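You operate a simulated robot arm through the tools that you are given. There is no shell and no other tool.

The job below is to be done with a simulated robot arm. You get a single attempt, and the scene is never put back.

TASK
Collect about 8 litres in the green bench's tank, then stop the pump.
Fine: set the marker to 8 L first, push the dump handle down, end within half a litre, then turn the wheel to SHUT.

The check looks at the end state, three seconds after you hand in, the way a careful person would. Anything else that was tipped, shoved, dropped, spilled or broken makes it a failure.

THE ROBOT
A 7-joint arm with a two-finger parallel gripper, fixed in place. Base frame: the origin is on the floor under the middle of its stand, x ahead of it, y to its left, z up. Units: m, rad, N and s.
It reaches about 1.524 m from its shoulder. Its first joint turns from -2.601 to 2.601 rad. Payload 3.5 kg.
The tool frame sits at the grasp point between the pads (the TCP): z along the fingers, y along the line on which they close. The tips reach 0.023 m beyond it. Largest opening 0.094 m; finger width 0.038, thickness 0.01; the body of the gripper, 0.054 by 0.096 m, starts 0.039 m behind the TCP.
Orientation is that of the tool frame in the base frame, as [roll, pitch, yaw] about the fixed x, y, z axes, in that order (R = Rz(yaw) Ry(pitch) Rx(roll)). With the fingers straight down and closing along the base's y, the tool's x points along the base's -x, its y along +y and its z along -z.

THE INTERFACE
- The arm moves only by the tool drive_tool. Its argument "plan" is a list that holds one entry, the list of rows, each a list of 7 numbers: the shift along the base's x, y, z in units of 40 mm (1.0 is 40 mm), then the turn, a rotation vector about the base's x, y, z in units of 4 degrees (1.0 is 4 degrees), then the gripper command, from -1 (shut) to 1 (fully open), values between in proportion. In form: [[[tx, ty, tz, wx, wy, wz, fingers], ...]]. A call has 1 to 20 rows; each row shifts and turns the commanded pose from where the row before left it. A call with a number of a shift or a turn outside -1 to 1 is refused whole. Each row takes 0.2 s and may step no farther than 0.05 m and 0.15 rad from the row before; otherwise, or with a gripper value out of range, the whole call is refused. A pose out of reach is approached as far as the arm can. The call stops where the force on the tool passes 50 N (or 10 N more than at its start, if that is more) or the arm is blocked; 0.2 s more then pass. The fingers move at their own pace (about 0.153 m/s each) and stop on an object; they squeeze with about 33 N. The grip force told is the motor's: it shows also when the fingers shut on nothing. Time passes only in rows, and 0.2 s behind the last, so rows that do not move let the fingers close. The reply holds the time, the measured pose of the TCP, the force on the tool along the base axes, the opening and the grip force, in the units named above and with some noise, with the torque about the TCP (base axes, N m) and any sound that the robot's microphone picked up.
- Cameras (640 x 400 px; columns grow to the right, rows downward): "scene" is fixed at [0.052, 0.6501, 1.3518]; the picture's right is [0.17, -0.99, 0.00], its down [-0.68, -0.12, -0.72] and it looks along [0.71, 0.12, -0.69] (base axes); focal length 262 px, centre (320, 200). "wrist" rides on the gripper at [0.086, 0.016, -0.075] in the tool frame; the picture's right is [-0.18, 0.98, 0.00], its down [-0.58, -0.11, -0.81] and it looks along [-0.79, -0.15, 0.59] (tool axes); focal length 243 px, centre (320, 200). There is no depth. A picture from a camera that has moved, and an enlarged one, comes with that camera's place and axes in the base frame and with its lens.
- get_image(camera): a new picture of that camera. No time passes.
- zoom(camera, box): a new picture of the part [left, top, right, bottom] of that camera's present view, enlarged. No time passes.
- sign_off(): hands the job in; it is judged then, once.

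Places have to be worked out from the pictures, the camera data and where the tool is seen. Open the gripper and draw the arm clear of the work before you hand the job in, unless the task says otherwise.

The tools are called after "Request:" as name(argument=value, ...) on one line, values as JSON. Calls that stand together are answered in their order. drive_tool: Moves the arm, as the interface text tells. Its arguments: {"type":"object","properties":{"plan":{"type":"array","items":{"type":"array","items":{"type":"array","items":{"type":"number"}}}}},"required":["plan"]} The other tools are called the same way: get_image (camera) takes a picture; zoom (camera, box) takes an enlarged picture of a part of a camera's view; sign_off () hands the job in.

At the start:

```text
clock: 0.0
tool_pos: [0.6932, 0.4255, 1.0966]
tool_rot: [-3.14, 0.001, 3.141]
force: [0.3, -0.3, 0.4]
ft_torque: [-0.01, 0.0, -0.01]
opening: 0.094
finger_force: 0.0
```

scene: 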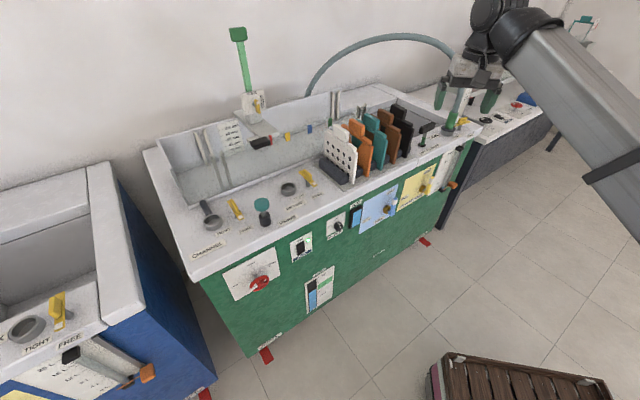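
wrist: 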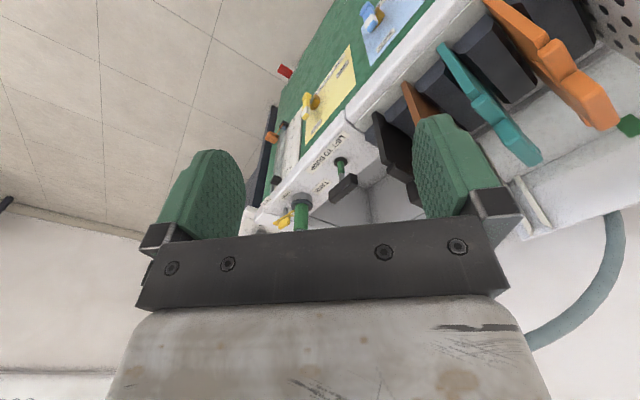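

The scene shows a green bench with many controls. I'll zoom into several parts of it before moving anything.

Request:
zoom(camera="scene", box=[180, 170, 340, 270])

Request:
zoom(camera="scene", box=[200, 220, 360, 320])

Request:
zoom(camera="scene", box=[320, 130, 480, 230])

Request:
zoom(camera="scene", box=[400, 70, 560, 170])

Request:
zoom(camera="scene", box=[180, 20, 340, 120])

Request:
zoom(camera="scene", box=[200, 90, 360, 190])

```text
4.00 times, centred on (260, 220) of scene
camera zoom: at [0.052, 0.6501, 1.3518], right [0.17, -0.99, 0.0], down [-0.68, -0.12, -0.72], along [0.71, 0.12, -0.69], focal length 1047 px, centre (560, 120)
```

zoom: 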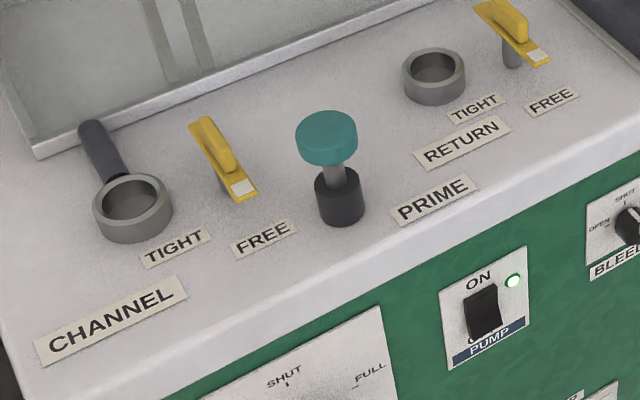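

```text
4.00 times, centred on (280, 270) of scene
camera zoom: at [0.052, 0.6501, 1.3518], right [0.17, -0.99, 0.0], down [-0.68, -0.12, -0.72], along [0.71, 0.12, -0.69], focal length 1047 px, centre (480, -80)
```

zoom: 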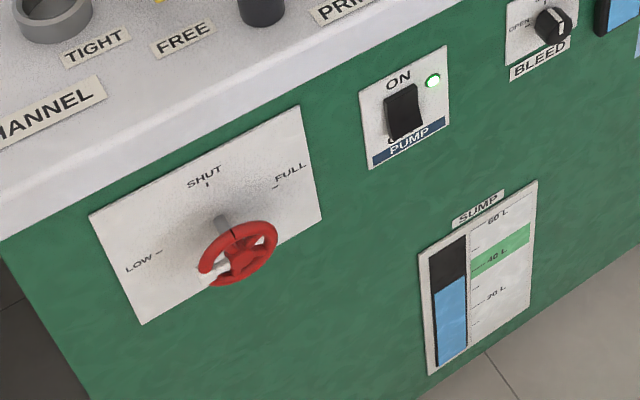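

```text
4.00 times, centred on (400, 180) of scene
camera zoom: at [0.052, 0.6501, 1.3518], right [0.17, -0.99, 0.0], down [-0.68, -0.12, -0.72], along [0.71, 0.12, -0.69], focal length 1047 px, centre (0, 280)
```

zoom: 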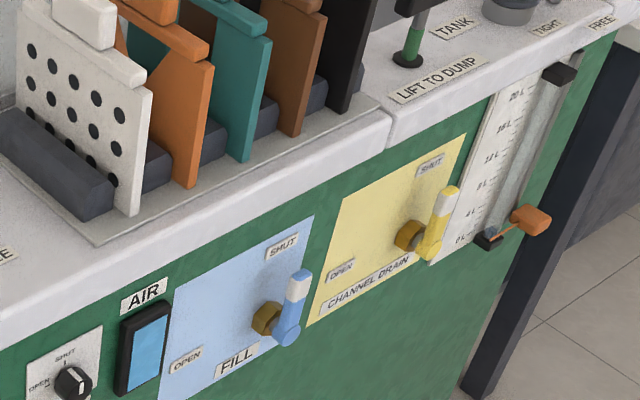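

```text
4.00 times, centred on (480, 120) of scene
camera zoom: at [0.052, 0.6501, 1.3518], right [0.17, -0.99, 0.0], down [-0.68, -0.12, -0.72], along [0.71, 0.12, -0.69], focal length 1047 px, centre (-320, 520)
```

zoom: 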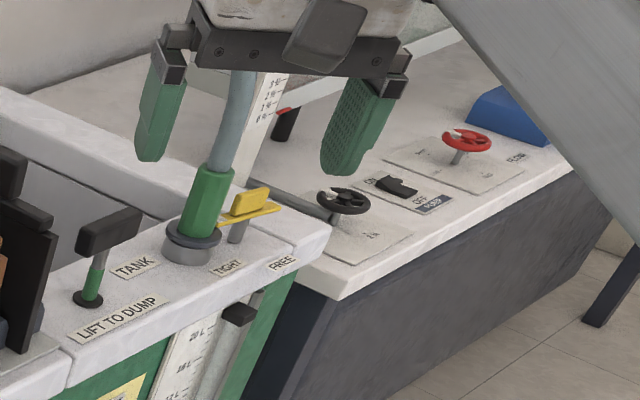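

```text
4.00 times, centred on (260, 70) of scene
camera zoom: at [0.052, 0.6501, 1.3518], right [0.17, -0.99, 0.0], down [-0.68, -0.12, -0.72], along [0.71, 0.12, -0.69], focal length 1047 px, centre (560, 720)
```

zoom: 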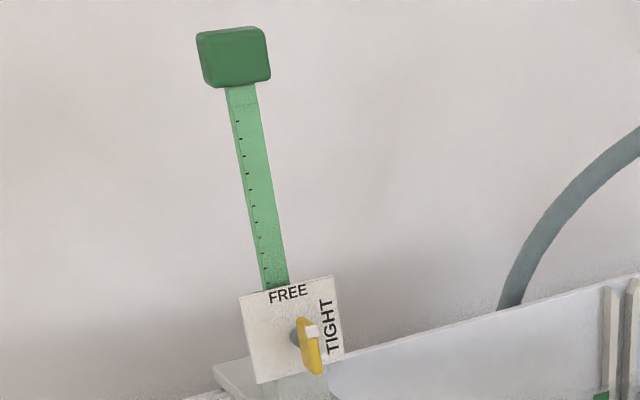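

```text
4.00 times, centred on (280, 140) of scene
camera zoom: at [0.052, 0.6501, 1.3518], right [0.17, -0.99, 0.0], down [-0.68, -0.12, -0.72], along [0.71, 0.12, -0.69], focal length 1047 px, centre (480, 440)
```

zoom: 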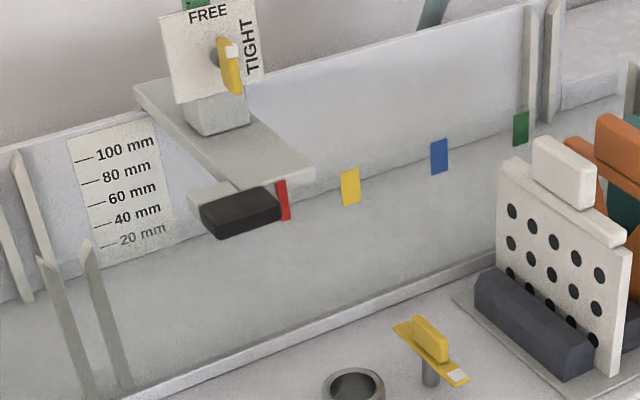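

The bench sits at about 45° to the base axes: its front edge runs roughly from (0.28, 0.96) to (1.07, 0.18). The pump is on, the wheel looks to be at LOW, the dump handle looks lifted at about (0.94, 0.42, 0.90), and the marker is near 0 L. I'll back off and turn the gripper square to the bench for better views.

Request:
drive_tool(plan=[[[-0.3, -0.3, 0, 0, 0, 0.9375, 1], [-0.3, -0.3, 0, 0, 0, 0.9375, 1], [-0.3, -0.3, 0, 0, 0, 0.9375, 1], [-0.3, -0.3, 0, 0, 0, 0.9375, 1], [-0.3, -0.3, 0, 0, 0, 0.9375, 1], [-0.3, -0.3, 0, 0, 0, 0.9375, 1], [-0.3, -0.3, 0, 0, 0, 0.9375, 1], [-0.3, -0.3, 0, 0, 0, 0.9375, 1], [-0.3, -0.3, 0, 0, 0, 0.9375, 1], [-0.3, -0.3, 0, 0, 0, 0.9375, 1], [-0.3, -0.3, 0, 0, 0, 0.9375, 1], [-0.3, -0.3, 0, 0, 0, 0.9375, 1]]])

Request:
get_image(camera="scene")

Request:
get_image(camera="wrist")

```text
clock: 1.0
tool_pos: [0.6505, 0.3832, 1.0979]
tool_rot: [3.138, 0.003, -2.931]
force: [-2.7, 12.4, -3.2]
ft_torque: [-1.14, -0.54, -1.28]
opening: 0.0939
finger_force: 0.1
stopped in row 4: the force on the tool passed its limit at 81 N (the readings are from after the stop); the commanded pose is now the measured one
```

```text
taken
```

scene: 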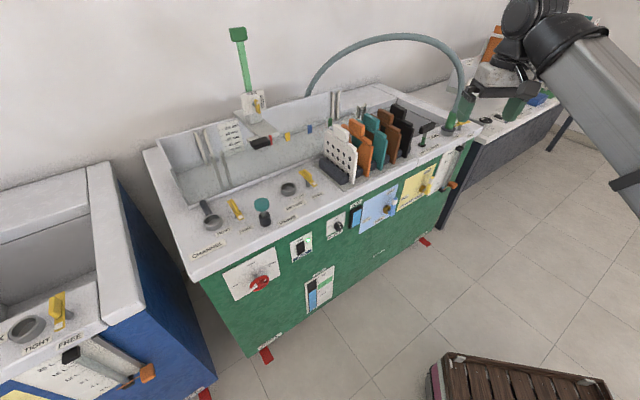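

```text
taken
camera wrist: at [0.5625, 0.3807, 1.1723], right [-0.03, 1.0, 0.0], down [0.59, 0.01, 0.81], along [0.81, 0.02, -0.59], focal length 243 px, centre (320, 200)
```

wrist: 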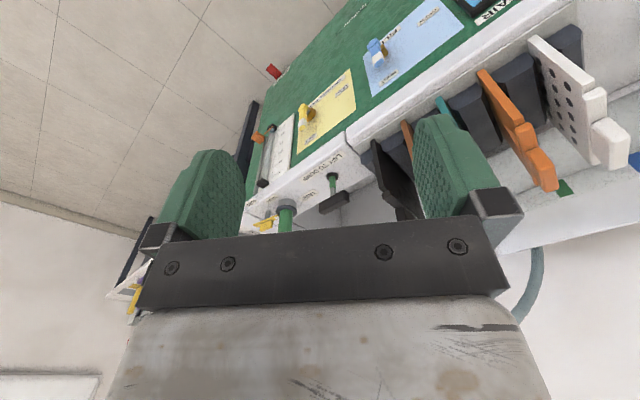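

The call stopped at 81 N in row 4, so something may have touched the gripper. I'll check around it closely before moving again.

Request:
zoom(camera="scene", box=[420, 0, 640, 140])

Request:
zoom(camera="wrist", box=[60, 160, 320, 320])

Request:
zoom(camera="wrist", box=[220, 60, 440, 240])

```text
2.86 times, centred on (530, 70) of scene
camera zoom: at [0.052, 0.6501, 1.3518], right [0.17, -0.99, 0.0], down [-0.68, -0.12, -0.72], along [0.71, 0.12, -0.69], focal length 748 px, centre (-280, 571)
```

zoom: 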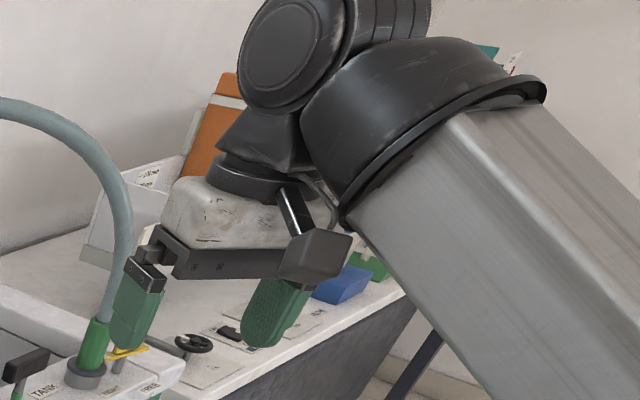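

```text
2.46 times, centred on (190, 240) of wrist
camera zoom: at [0.5625, 0.3807, 1.1723], right [-0.03, 1.0, 0.0], down [0.59, 0.01, 0.81], along [0.81, 0.02, -0.59], focal length 597 px, centre (640, 102)
```

zoom: 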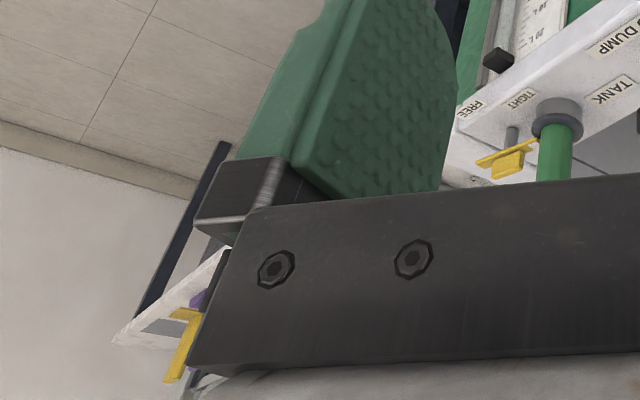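

```text
2.22 times, centred on (330, 150) of wrist
camera zoom: at [0.5625, 0.3807, 1.1723], right [-0.03, 1.0, 0.0], down [0.59, 0.01, 0.81], along [0.81, 0.02, -0.59], focal length 539 px, centre (298, 311)
```

zoom: 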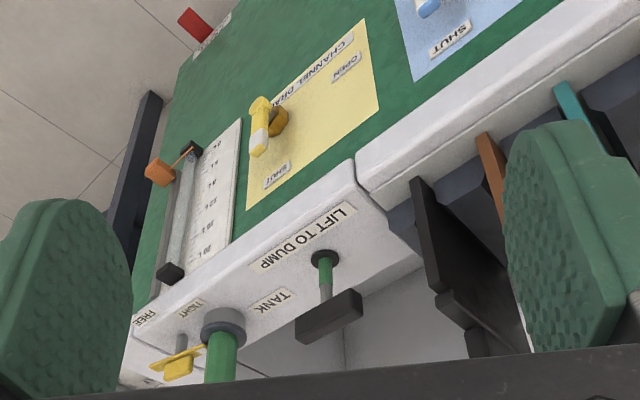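

Nothing in the scene has moved. The wrist-camera block probably touched the robot's own forearm, because the gripper is folded back close to that link. I'll use deep zooms from the scene camera to measure the controls.

Request:
zoom(camera="scene", box=[425, 140, 473, 200])

Request:
zoom(camera="scene", box=[220, 255, 290, 300])

Request:
zoom(camera="scene", box=[280, 225, 330, 270])

Request:
zoom(camera="scene", box=[410, 110, 480, 155])

```text
6.67 times, centred on (449, 170) of scene
camera zoom: at [0.052, 0.6501, 1.3518], right [0.17, -0.99, 0.0], down [-0.68, -0.12, -0.72], along [0.71, 0.12, -0.69], focal length 1745 px, centre (-540, 400)
```

zoom: 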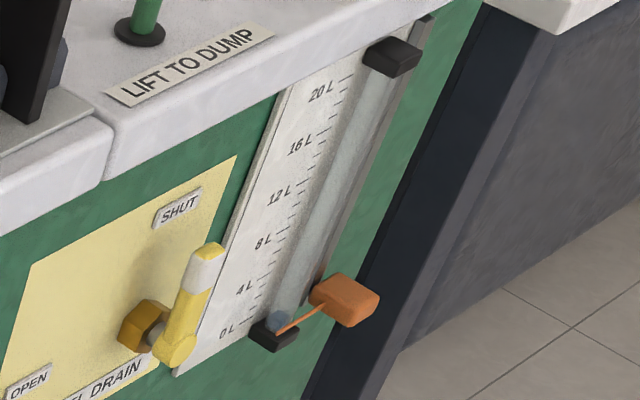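

```text
8.89 times, centred on (255, 278) of scene
camera zoom: at [0.052, 0.6501, 1.3518], right [0.17, -0.99, 0.0], down [-0.68, -0.12, -0.72], along [0.71, 0.12, -0.69], focal length 2327 px, centre (898, -489)
```

zoom: 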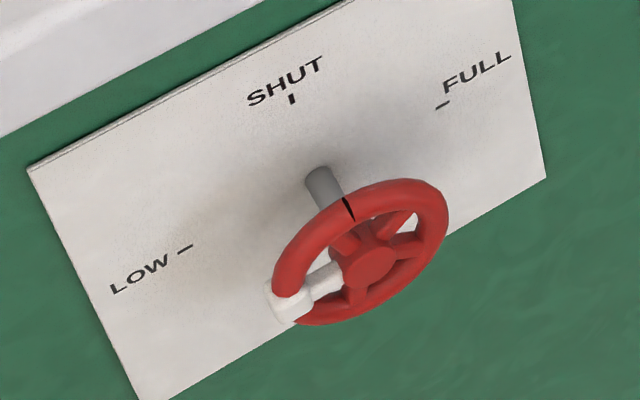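

```text
8.89 times, centred on (305, 248) of scene
camera zoom: at [0.052, 0.6501, 1.3518], right [0.17, -0.99, 0.0], down [-0.68, -0.12, -0.72], along [0.71, 0.12, -0.69], focal length 2327 px, centre (453, -222)
```

zoom: 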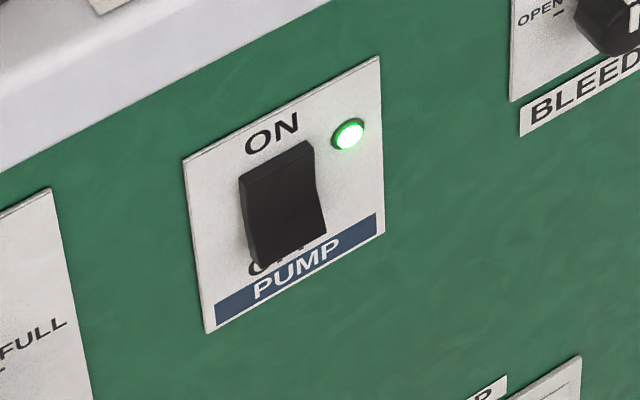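

```text
8.89 times, centred on (445, 132) of scene
camera zoom: at [0.052, 0.6501, 1.3518], right [0.17, -0.99, 0.0], down [-0.68, -0.12, -0.72], along [0.71, 0.12, -0.69], focal length 2327 px, centre (-791, 800)
```

zoom: 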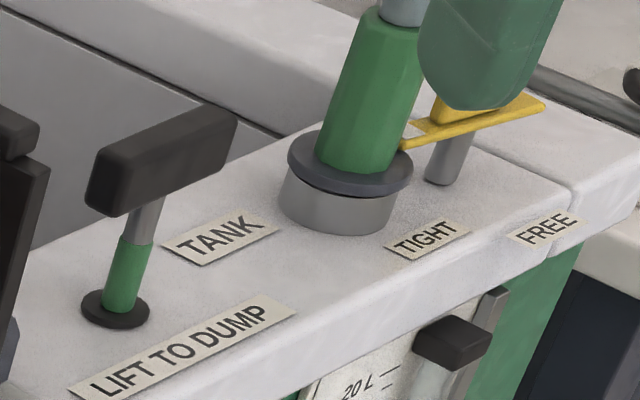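

Request:
zoom(camera="scene", box=[245, 268, 275, 294])

Request:
zoom(camera="scene", box=[435, 170, 470, 195])

Request:
zoom(camera="scene", box=[430, 145, 470, 180])

Request:
zoom(camera="scene", box=[300, 260, 345, 315])

```text
15.38 times, centred on (260, 281) of scene
camera zoom: at [0.052, 0.6501, 1.3518], right [0.17, -0.99, 0.0], down [-0.68, -0.12, -0.72], along [0.71, 0.12, -0.69], focal length 4028 px, centre (1243, -1046)
```

zoom: 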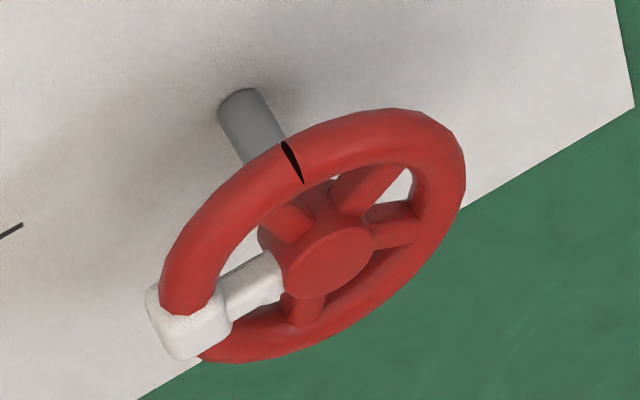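

```text
16.00 times, centred on (452, 182) of scene
camera zoom: at [0.052, 0.6501, 1.3518], right [0.17, -0.99, 0.0], down [-0.68, -0.12, -0.72], along [0.71, 0.12, -0.69], focal length 4189 px, centre (-1800, 480)
```

zoom: 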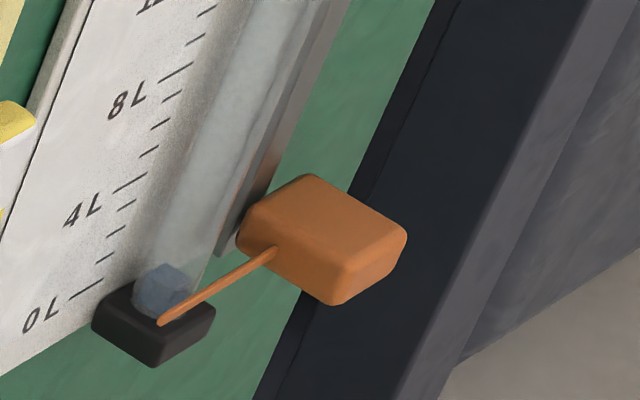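

```text
11.43 times, centred on (450, 162) of scene
camera zoom: at [0.052, 0.6501, 1.3518], right [0.17, -0.99, 0.0], down [-0.68, -0.12, -0.72], along [0.71, 0.12, -0.69], focal length 2992 px, centre (-1166, 629)
```

zoom: 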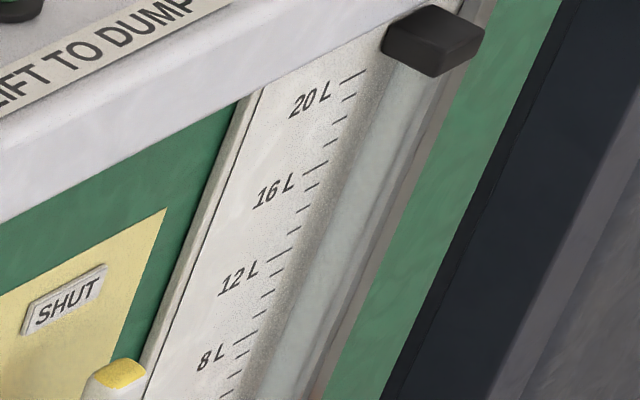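

```text
7.27 times, centred on (322, 288) of scene
camera zoom: at [0.052, 0.6501, 1.3518], right [0.17, -0.99, 0.0], down [-0.68, -0.12, -0.72], along [0.71, 0.12, -0.69], focal length 1904 px, centre (302, -436)
```

zoom: 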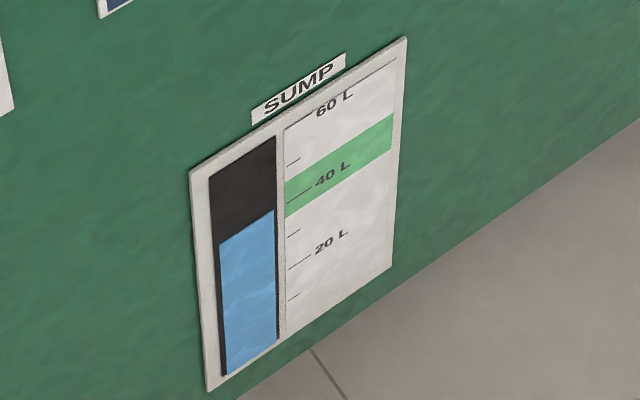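

The white spoke is the wheel's pointer and it is at LOW, with SHUT 90° clockwise from it. The tank tube reads almost zero. I'll take close wrist-camera zooms to triangulate the tank scale, the dump handle and the latch.

Request:
zoom(camera="wrist", box=[245, 110, 325, 200])

Request:
zoom(camera="wrist", box=[250, 160, 380, 240])

```text
4.44 times, centred on (285, 155) of wrist
camera zoom: at [0.5625, 0.3807, 1.1723], right [-0.03, 1.0, 0.0], down [0.59, 0.01, 0.81], along [0.81, 0.02, -0.59], focal length 1078 px, centre (476, 400)
```

zoom: 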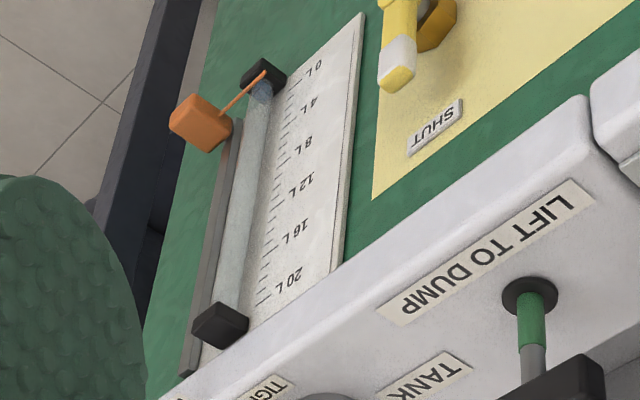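

```text
4.92 times, centred on (315, 200) of wrist
camera zoom: at [0.5625, 0.3807, 1.1723], right [-0.03, 1.0, 0.0], down [0.59, 0.01, 0.81], along [0.81, 0.02, -0.59], focal length 1194 px, centre (345, 200)
```

zoom: 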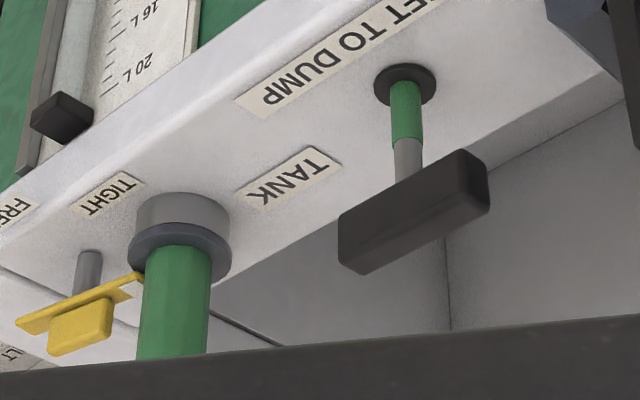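

Triangulation gives:
- Bench top: z ≈ 0.82.
- Scale column: near (1.058, 0.260), with 0 L at z ≈ 0.545 and 20 L at z ≈ 0.747, so about 1 cm per litre.
- Dump stem: at about (0.963, 0.418).
- Marker block: near (1.10, 0.19, 0.53).

The TANK clamp sits over its coupling, so it is tight. I'll open out the wrist by pitching the gripper up, and move away from the hose toward the space in front of the scale.

Request:
drive_tool(plan=[[[0.3, -0.5, 0.1, 0.208, -0.978, 0, 0.5], [0.3, -0.5, 0.1, 0.208, -0.978, 0, 0.5], [0.3, -0.5, 0.1, 0.208, -0.978, 0, 0.5], [0.3, -0.5, 0.1, 0.208, -0.978, 0, 0.5], [0.3, -0.5, 0.1, 0.208, -0.978, 0, 0.5], [0.3, -0.5, 0.1, 0.208, -0.978, 0, 0.5], [0.3, -0.5, 0.1, 0.208, -0.978, 0, 0.5], [0.3, -0.5, 0.1, 0.208, -0.978, 0, 0.5], [0.3, -0.5, 0.1, 0.208, -0.978, 0, 0.5], [0.3, -0.5, 0.1, 0.208, -0.978, 0, 0.5]]])

Request:
get_image(camera="scene")

Request:
get_image(camera="wrist")

```text
clock: 3.2
tool_pos: [0.7711, 0.182, 1.1378]
tool_rot: [3.14, 0.701, -2.927]
force: [0.3, -0.4, 0.7]
ft_torque: [0.0, 0.01, 0.0]
opening: 0.0704
finger_force: 0.0
```

```text
taken
```

scene: 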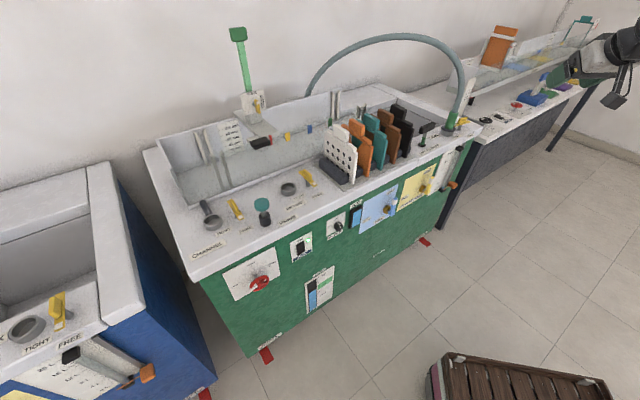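

```text
taken
camera wrist: at [0.6564, 0.1734, 1.1394], right [-0.07, 0.99, 0.12], down [-0.05, -0.12, 0.99], along [1.0, 0.07, 0.06], focal length 243 px, centre (320, 200)
```

wrist: 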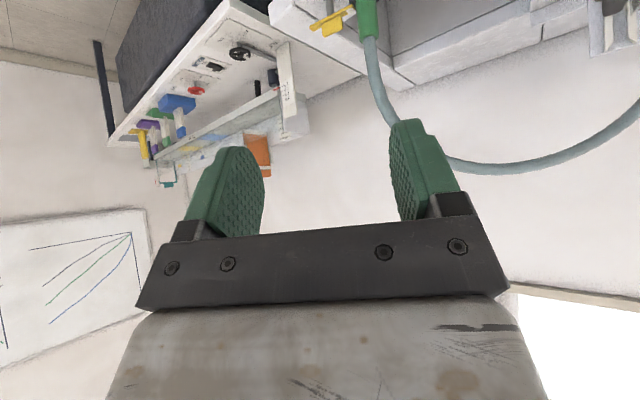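

That worked with no force, so the earlier stop was the arm touching itself. Next I'll yaw square to the bench while lowering in front of the right end.

Request:
drive_tool(plan=[[[0.36, -0.5, -0.53, 0, 0, 0.917, 0.5], [0.36, -0.5, -0.53, 0, 0, 0.917, 0.5], [0.36, -0.5, -0.53, 0, 0, 0.917, 0.5], [0.36, -0.5, -0.53, 0, 0, 0.917, 0.5], [0.36, -0.5, -0.53, 0, 0, 0.917, 0.5], [0.36, -0.5, -0.53, 0, 0, 0.917, 0.5], [0.36, -0.5, -0.53, 0, 0, 0.917, 0.5], [0.36, -0.5, -0.53, 0, 0, 0.917, 0.5], [0.36, -0.5, -0.53, 0, 0, 0.917, 0.5]]])

Request:
get_image(camera="scene")

Request:
get_image(camera="wrist")

```text
clock: 5.2
tool_pos: [0.9001, 0.0034, 0.9458]
tool_rot: [-3.141, 0.699, -2.348]
force: [-0.5, 0.3, 0.5]
ft_torque: [0.01, -0.01, 0.02]
opening: 0.0704
finger_force: 0.0
```

```text
taken
```

scene: 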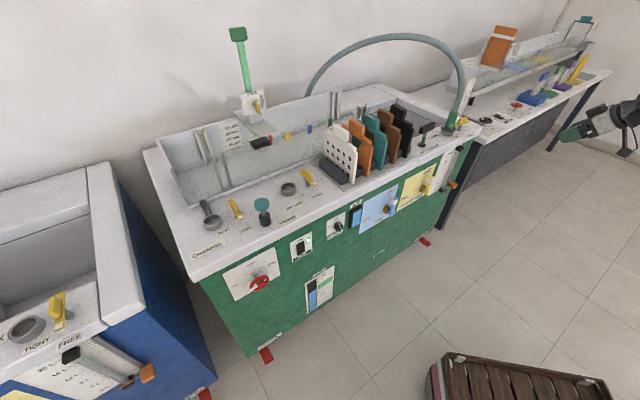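

```text
taken
camera wrist: at [0.8087, -0.0665, 0.9478], right [-0.6, 0.79, 0.12], down [0.03, -0.13, 0.99], along [0.8, 0.6, 0.06], focal length 243 px, centre (320, 200)
```

wrist: 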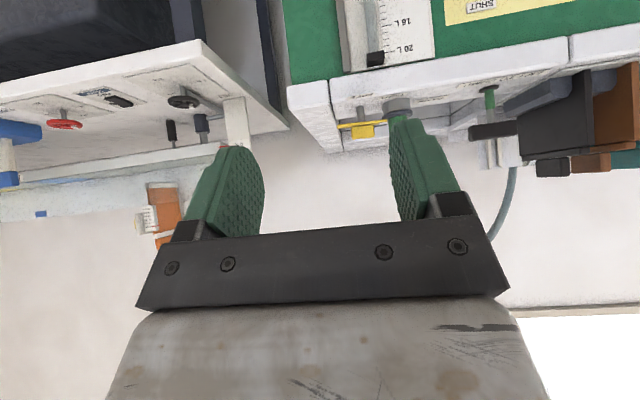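

The camera now looks level and upside-down at the bench, which suits the front panel. I'll lower to about marker height and look.

Request:
drive_tool(plan=[[[0, 0, -0.9, 0, 0, 0, 0.5], [0, 0, -0.9, 0, 0, 0, 0.5], [0, 0, -0.9, 0, 0, 0, 0.5], [0, 0, -0.9, 0, 0, 0, 0.5], [0, 0, -0.9, 0, 0, 0, 0.5], [0, 0, -0.9, 0, 0, 0, 0.5], [0, 0, -0.9, 0, 0, 0, 0.5], [0, 0, -0.9, 0, 0, 0, 0.5]]])

Request:
get_image(camera="scene")

Request:
get_image(camera="wrist")

```text
clock: 7.0
tool_pos: [0.9027, 0.0021, 0.6605]
tool_rot: [3.141, 0.699, -2.352]
force: [1.0, 0.0, -0.1]
ft_torque: [-0.03, 0.02, -0.01]
opening: 0.0701
finger_force: 0.0
```

```text
taken
```

scene: 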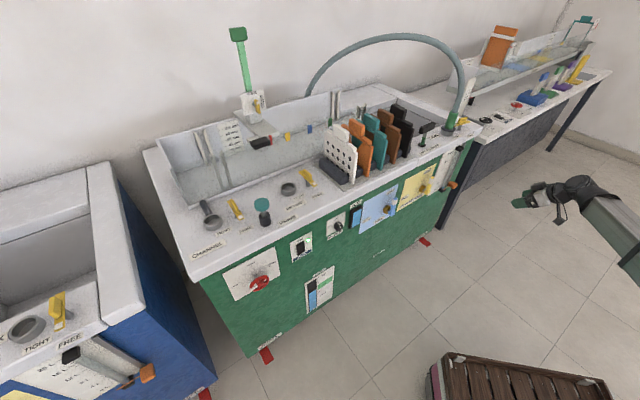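

```text
taken
camera wrist: at [0.8103, -0.0665, 0.6614], right [-0.6, 0.79, 0.12], down [0.02, -0.13, 0.99], along [0.8, 0.6, 0.06], focal length 243 px, centre (320, 200)
```

wrist: 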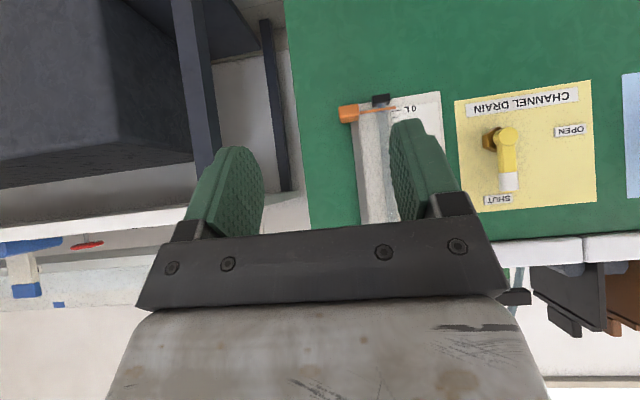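

Request:
zoom(camera="wrist", box=[320, 85, 450, 165])

Request:
zoom(camera="scene", box=[480, 160, 640, 260])

```text
4.92 times, centred on (385, 125) of wrist
camera zoom: at [0.8103, -0.0665, 0.6614], right [-0.6, 0.79, 0.12], down [0.02, -0.13, 0.99], along [0.8, 0.6, 0.06], focal length 1194 px, centre (0, 569)
```

zoom: 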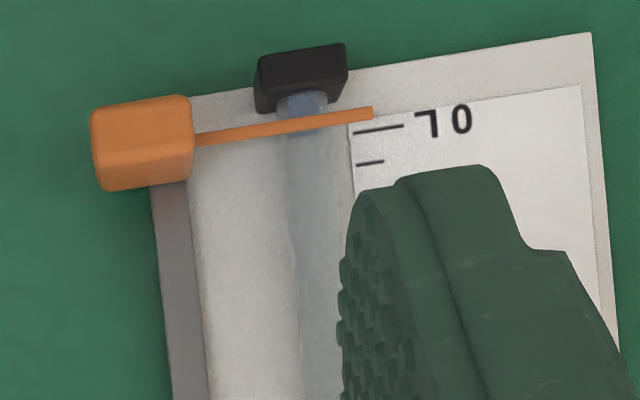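

```text
4.00 times, centred on (560, 210) of scene
camera zoom: at [0.052, 0.6501, 1.3518], right [0.17, -0.99, 0.0], down [-0.68, -0.12, -0.72], along [0.71, 0.12, -0.69], focal length 1047 px, centre (-640, 160)
```

zoom: 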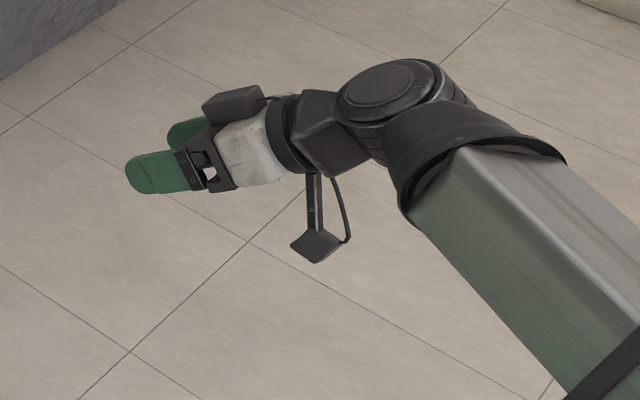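

Two nearly perpendicular views give the marker block centre at about (1.071, 0.202, 0.562), roughly 29 × 25 mm. The 0 L tick is at z ≈ 0.561 and the 8 L tick at z ≈ 0.641. I'll pitch the gripper level so it points straight into the bench, staying well in front of it.

Request:
drive_tool(plan=[[[0, 0, -0.1, 0.982, -0.982, 0, 0.3], [0, 0, -0.1, 0.982, -0.982, 0, 0.3], [0, 0, -0.1, 0.982, -0.982, 0, 0.3], [0, 0, -0.1, 0.982, -0.982, 0, 0.3], [0, 0, -0.1, 0.982, -0.982, 0, 0.3], [0, 0, -0.1, 0.982, -0.982, 0, 0.3], [0, 0, -0.1, 0.982, -0.982, 0, 0.3], [0, 0, -0.1, 0.982, -0.982, 0, 0.3], [0, 0, -0.1, 0.982, -0.982, 0, 0.3]]])

Request:
get_image(camera="scene")

Request:
get_image(camera="wrist")

```text
clock: 9.0
tool_pos: [0.9003, 0.0027, 0.6239]
tool_rot: [-0.972, 1.564, -0.185]
force: [0.7, -0.3, -0.1]
ft_torque: [0.03, 0.0, -0.01]
opening: 0.061
finger_force: 0.0
```

```text
taken
```

scene: 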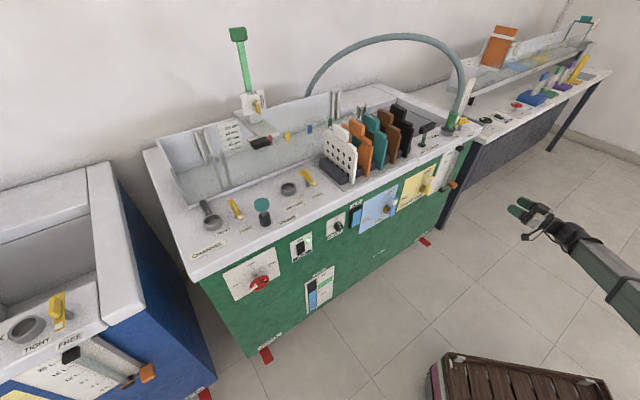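

```text
taken
camera wrist: at [0.8372, -0.0385, 0.5361], right [-0.7, 0.69, 0.18], down [-0.49, -0.65, 0.58], along [0.52, 0.32, 0.8], focal length 243 px, centre (320, 200)
```

wrist: 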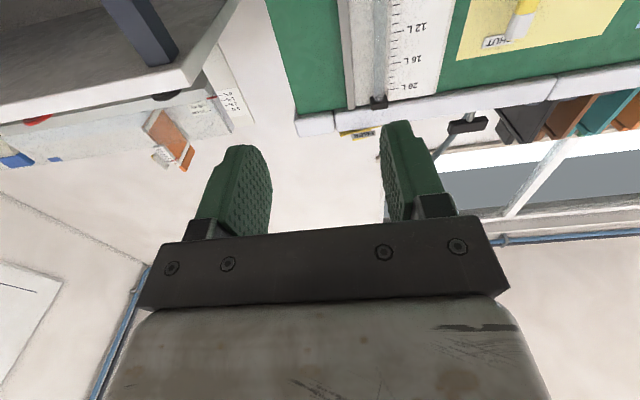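

The gripper is level. I'll roll it −90° about its own axis, so the fingers close vertically and the camera sits on the right looking toward the scale.

Request:
drive_tool(plan=[[[0, 0, 0, -0.994, -0.994, 0, 0.1], [0, 0, 0, -0.994, -0.994, 0, 0.1], [0, 0, 0, -0.994, -0.994, 0, 0.1], [0, 0, 0, -0.994, -0.994, 0, 0.1], [0, 0, 0, -0.994, -0.994, 0, 0.1], [0, 0, 0, -0.994, -0.994, 0, 0.1], [0, 0, 0, -0.994, -0.994, 0, 0.1], [0, 0, 0, -0.994, -0.994, 0, 0.1], [0, 0, 0, -0.994, -0.994, 0, 0.1], [0, 0, 0, -0.994, -0.994, 0, 0.1], [0, 0, 0, -0.994, -0.994, 0, 0.1], [0, 0, 0, -0.994, -0.994, 0, 0.1], [0, 0, 0, -0.994, -0.994, 0, 0.1], [0, 0, 0, -0.994, -0.994, 0, 0.1], [0, 0, 0, -0.994, -0.994, 0, 0.1], [0, 0, 0, -0.994, -0.994, 0, 0.1]]])

Request:
get_image(camera="scene")

Request:
get_image(camera="wrist")

```text
clock: 12.4
tool_pos: [0.9139, -0.0086, 0.6825]
tool_rot: [-1.661, 0.377, -0.799]
force: [-0.1, 0.3, -0.3]
ft_torque: [0.03, 0.0, 0.0]
opening: 0.0516
finger_force: 0.0
out of reach, approached as far as the arm can: row 11, 12, 13, 14, 15, 16
```

```text
taken
```

scene: 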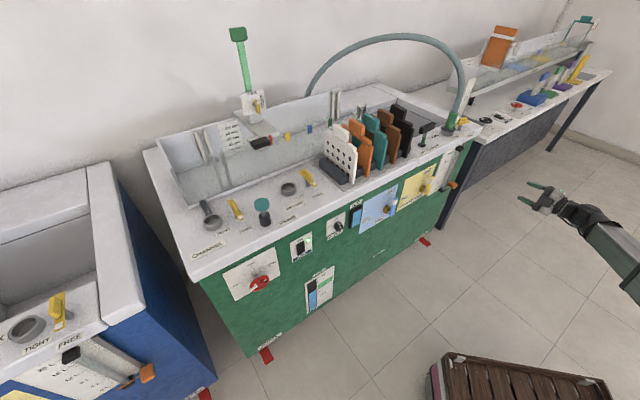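

```text
taken
camera wrist: at [0.9154, -0.1163, 0.6425], right [-0.44, 0.32, -0.84], down [-0.9, -0.21, 0.38], along [-0.06, 0.92, 0.38], focal length 243 px, centre (320, 200)
```

wrist: 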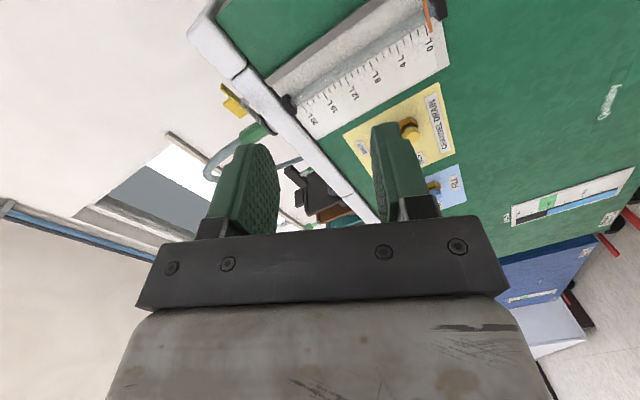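

Rolling that way runs into a joint limit at about −60°. I'll roll back the same amount and then try the positive direction.

Request:
drive_tool(plan=[[[0, 0, 0, 0.994, 0.994, 0, 0.1], [0, 0, 0, 0.994, 0.994, 0, 0.1], [0, 0, 0, 0.994, 0.994, 0, 0.1], [0, 0, 0, 0.994, 0.994, 0, 0.1], [0, 0, 0, 0.994, 0.994, 0, 0.1], [0, 0, 0, 0.994, 0.994, 0, 0.1], [0, 0, 0, 0.994, 0.994, 0, 0.1], [0, 0, 0, 0.994, 0.994, 0, 0.1], [0, 0, 0, 0.994, 0.994, 0, 0.1], [0, 0, 0, 0.994, 0.994, 0, 0.1], [0, 0, 0, 0.994, 0.994, 0, 0.1], [0, 0, 0, 0.994, 0.994, 0, 0.1], [0, 0, 0, 0.994, 0.994, 0, 0.1], [0, 0, 0, 0.994, 0.994, 0, 0.1], [0, 0, 0, 0.994, 0.994, 0, 0.1], [0, 0, 0, 0.994, 0.994, 0, 0.1]]])

```text
clock: 15.8
tool_pos: [0.9151, -0.0077, 0.6822]
tool_rot: [1.516, 1.189, 2.393]
force: [-0.3, -0.7, -0.7]
ft_torque: [-0.01, -0.02, 0.0]
opening: 0.0517
finger_force: 0.1
```

The roll came back cleanly. It is now about +22°, with the heading about 5° off. I'll correct the heading and roll on to +90°, putting the camera on the left.

Request:
drive_tool(plan=[[[0, 0, 0, 0, 0, -0.8, 0], [0, 0, 0, -0.21, 0.21, -0.45, 0], [0, 0, 0, 1, 1, 0, 0], [0, 0, 0, 1, 1, 0, 0], [0, 0, 0, 1, 1, 0, 0], [0, 0, 0, 1, 1, 0, 0], [0, 0, 0, 1, 1, 0, 0], [0, 0, 0, 1, 1, 0, 0], [0, 0, 0, 1, 1, 0, 0], [0, 0, 0, 1, 1, 0, 0], [0, 0, 0, 1, 1, 0, 0], [0, 0, 0, 1, 1, 0, 0], [0, 0, 0, 1, 1, 0, 0], [0, 0, 0, 1, 1, 0, 0]]])

Request:
get_image(camera="scene")

Request:
get_image(camera="wrist")

```text
clock: 18.8
tool_pos: [0.9157, -0.0085, 0.683]
tool_rot: [1.572, 0.006, 2.357]
force: [-0.2, -0.3, -0.2]
ft_torque: [0.01, 0.0, -0.01]
opening: 0.047
finger_force: 0.1
```

```text
taken
```

scene: 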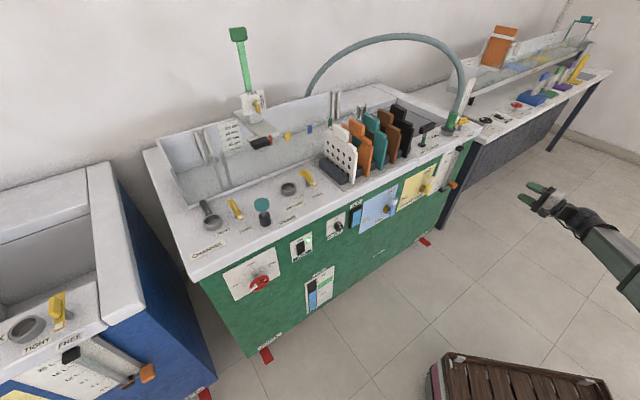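

```text
taken
camera wrist: at [0.8021, 0.0005, 0.6987], right [0.13, -0.12, 0.98], down [-0.16, -0.98, -0.1], along [0.98, -0.14, -0.15], focal length 243 px, centre (320, 200)
```

wrist: 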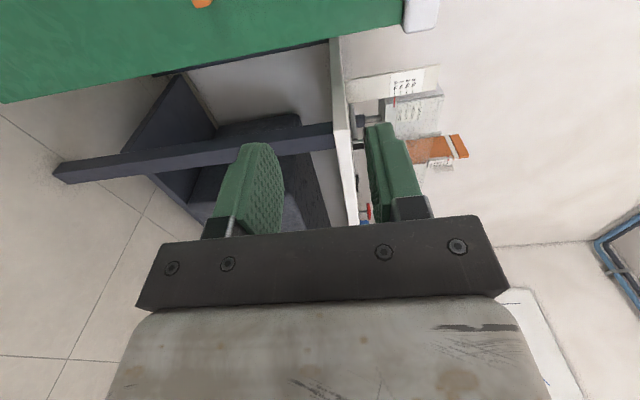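

The roll is right: tool z points into the bench and the fingers close vertically. I'll move to a pre-approach point in front of the marker block, at about 5 cm standoff.

Request:
drive_tool(plan=[[[0.44, 0.67, -0.504, 0, 0, 0, 0], [0.44, 0.67, -0.504, 0, 0, 0, 0], [0.44, 0.67, -0.504, 0, 0, 0, 0], [0.44, 0.67, -0.504, 0, 0, 0, 0], [0.44, 0.67, -0.504, 0, 0, 0, 0], [0.44, 0.67, -0.504, 0, 0, 0, 0]]])

Request:
zoom(camera="scene", box=[410, 130, 510, 210])

Request:
get_image(camera="wrist")

```text
clock: 20.2
tool_pos: [1.0219, 0.1548, 0.5603]
tool_rot: [1.572, 0.007, 2.353]
force: [-0.6, 0.3, 0.1]
ft_torque: [-0.01, -0.02, -0.04]
opening: 0.0471
finger_force: 0.0
```

```text
5.00 times, centred on (460, 170) of scene
camera zoom: at [0.052, 0.6501, 1.3518], right [0.17, -0.99, 0.0], down [-0.68, -0.12, -0.72], along [0.71, 0.12, -0.69], focal length 1309 px, centre (-380, 350)
```

zoom: 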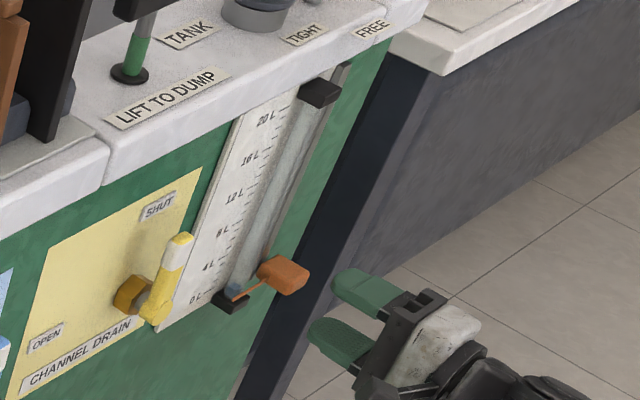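

```text
taken
camera wrist: at [0.9088, 0.1628, 0.5768], right [0.13, -0.12, 0.98], down [-0.16, -0.98, -0.1], along [0.98, -0.14, -0.14], focal length 243 px, centre (320, 200)
```

wrist: 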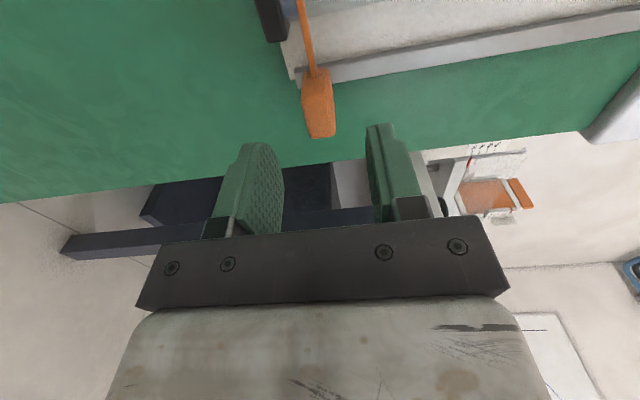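

The block lies between the finger planes: its U is about 0.614 against 0.613 for the tool. I'll advance about 43 mm so the fingers straddle it from above and below.

Request:
drive_tool(plan=[[[0.25, 0.25, 0.03, 0, 0, 0, 0], [0.25, 0.25, 0.03, 0, 0, 0, 0], [0.26, 0.26, 0, 0, 0, 0, 0]]])

Request:
zoom(camera="scene", box=[420, 150, 484, 190])

Request:
get_image(camera="wrist")

```text
clock: 21.0
tool_pos: [1.0525, 0.1826, 0.5636]
tool_rot: [1.574, 0.009, 2.353]
force: [0.1, -0.2, 0.5]
ft_torque: [-0.02, 0.02, -0.03]
opening: 0.0469
finger_force: 0.0
```

```text
10.00 times, centred on (452, 170) of scene
camera zoom: at [0.052, 0.6501, 1.3518], right [0.17, -0.99, 0.0], down [-0.68, -0.12, -0.72], along [0.71, 0.12, -0.69], focal length 2618 px, centre (-1000, 500)
```

zoom: 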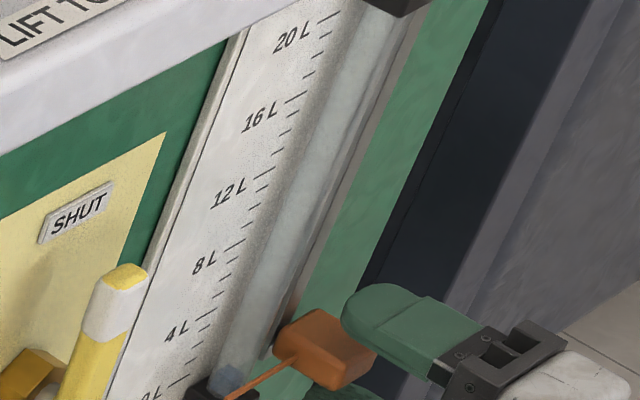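

```text
taken
camera wrist: at [0.9386, 0.1925, 0.5795], right [0.13, -0.12, 0.98], down [-0.16, -0.98, -0.1], along [0.98, -0.14, -0.14], focal length 243 px, centre (320, 200)
```

wrist: 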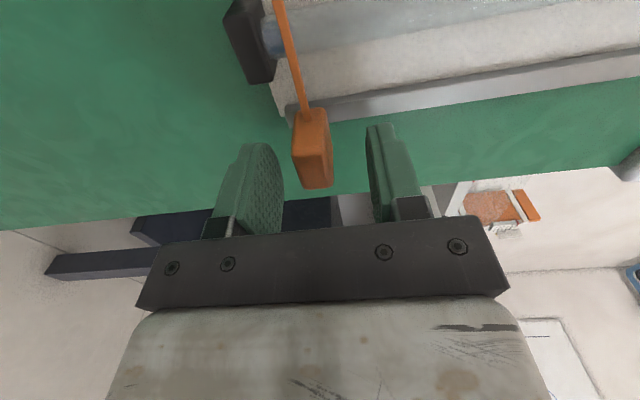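

The block sits between the fingers, roughly 6 mm below their middle. I'll drop slightly and close on it.

Request:
drive_tool(plan=[[[0, 0, -0.15, 0, 0, 0, 0], [0, 0, 0, 0, 0, 0, -0.4], [0, 0, 0, 0, 0, 0, -1], [0, 0, 0, 0, 0, 0, -1]]])

Request:
zoom(camera="scene", box=[420, 155, 484, 195])

Request:
get_image(camera="wrist")

```text
clock: 22.0
tool_pos: [1.052, 0.1834, 0.5599]
tool_rot: [1.569, 0.003, 2.356]
force: [6.5, 2.5, 28.1]
ft_torque: [1.01, 0.75, 0.3]
opening: 0.018
finger_force: 45.1
```

```text
10.00 times, centred on (452, 175) of scene
camera zoom: at [0.052, 0.6501, 1.3518], right [0.17, -0.99, 0.0], down [-0.68, -0.12, -0.72], along [0.71, 0.12, -0.69], focal length 2618 px, centre (-1000, 450)
```

zoom: 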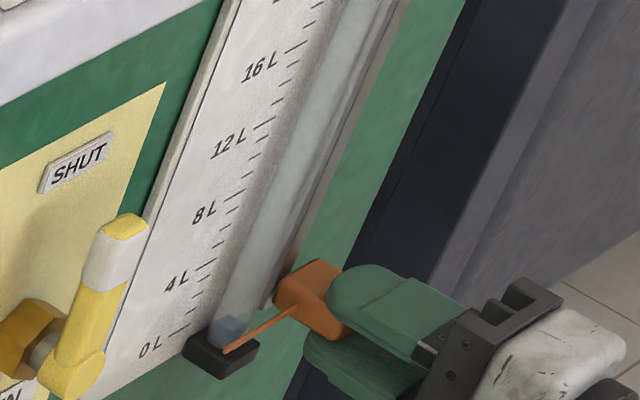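

```text
taken
camera wrist: at [0.9382, 0.1928, 0.5758], right [0.13, -0.13, 0.98], down [-0.16, -0.98, -0.11], along [0.98, -0.14, -0.14], focal length 243 px, centre (320, 200)
```

wrist: 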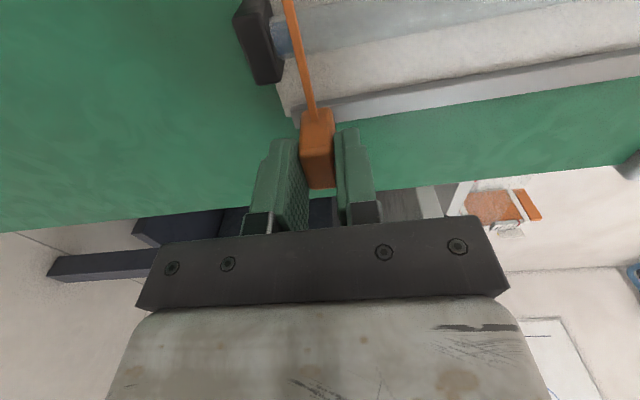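

The marker is gripped with an 18 mm opening. I'll raise it in small steps and watch the force and the needle.

Request:
drive_tool(plan=[[[0, 0, 0.25, 0, 0, 0, -1], [0, 0, 0.25, 0, 0, 0, -1], [0, 0, 0.25, 0, 0, 0, -1], [0, 0, 0.25, 0, 0, 0, -1]]])

Request:
zoom(camera="scene", box=[420, 150, 484, 190])

```text
clock: 23.0
tool_pos: [1.0517, 0.1845, 0.5976]
tool_rot: [1.572, 0.005, 2.356]
force: [3.1, 2.8, 1.4]
ft_torque: [1.19, 0.64, -0.39]
opening: 0.0183
finger_force: 44.8
```

```text
10.00 times, centred on (452, 170) of scene
camera zoom: at [0.052, 0.6501, 1.3518], right [0.17, -0.99, 0.0], down [-0.68, -0.12, -0.72], along [0.71, 0.12, -0.69], focal length 2618 px, centre (-1000, 500)
```

zoom: 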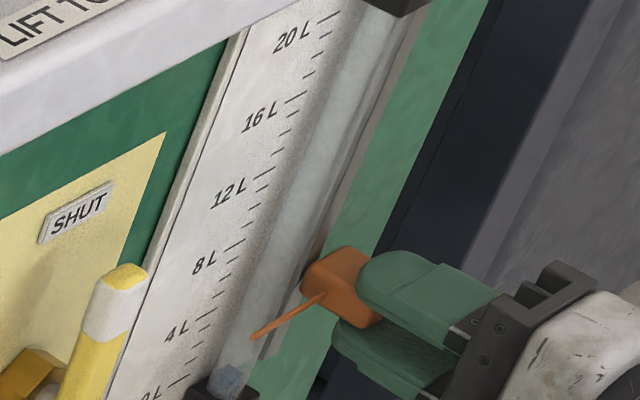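

The needle rose with the tool and its tip is now at z ≈ 0.601, about 3.9 L. It needs about 40 mm more to reach 8 L.

Request:
drive_tool(plan=[[[0, 0, 0.252, 0, 0, 0, -1], [0, 0, 0.252, 0, 0, 0, -1], [0, 0, 0.252, 0, 0, 0, -1], [0, 0, 0.252, 0, 0, 0, -1], [0, 0, 0, 0, 0, 0, -1]]])

Request:
zoom(camera="scene", box=[430, 150, 470, 175])

Request:
zoom(camera="wrist", box=[240, 0, 400, 100])

```text
clock: 24.2
tool_pos: [1.0516, 0.1842, 0.6406]
tool_rot: [1.572, 0.007, 2.357]
force: [-10.9, 1.0, 1.6]
ft_torque: [1.26, 0.76, -0.8]
opening: 0.018
finger_force: 44.9
```

```text
16.00 times, centred on (450, 162) of scene
camera zoom: at [0.052, 0.6501, 1.3518], right [0.17, -0.99, 0.0], down [-0.68, -0.12, -0.72], along [0.71, 0.12, -0.69], focal length 4189 px, centre (-1760, 800)
```

zoom: 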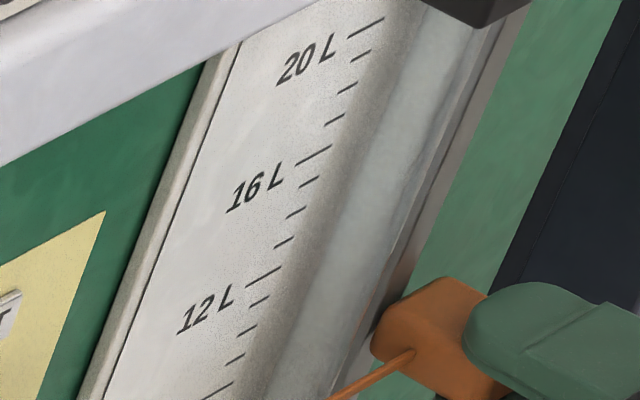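

```text
4.00 times, centred on (320, 50) of wrist
camera zoom: at [0.9381, 0.1928, 0.6547], right [0.13, -0.12, 0.98], down [-0.16, -0.98, -0.1], along [0.98, -0.14, -0.14], focal length 970 px, centre (320, 800)
```

zoom: 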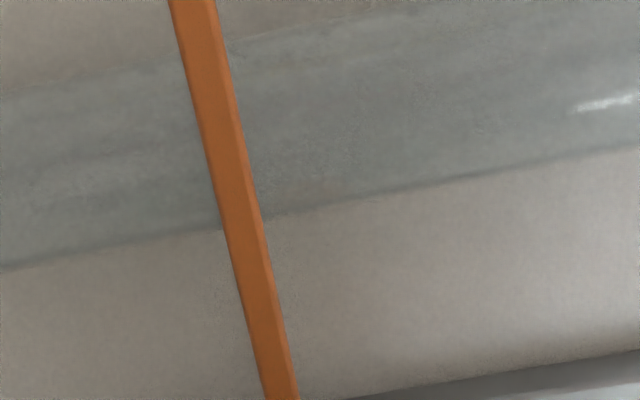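

Request:
zoom(camera="scene", box=[430, 162, 470, 187])

```text
16.00 times, centred on (450, 174) of scene
camera zoom: at [0.052, 0.6501, 1.3518], right [0.17, -0.99, 0.0], down [-0.68, -0.12, -0.72], along [0.71, 0.12, -0.69], focal length 4189 px, centre (-1760, 608)
```

zoom: 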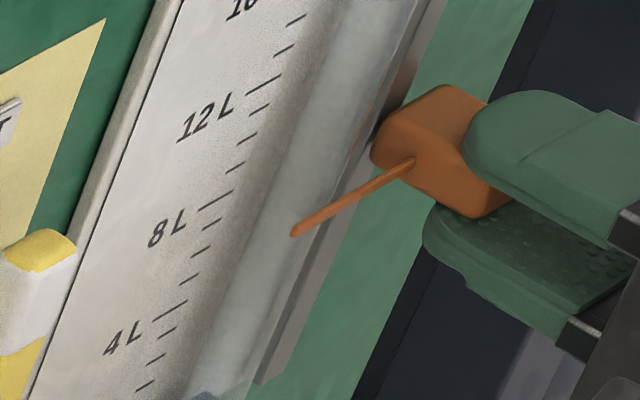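

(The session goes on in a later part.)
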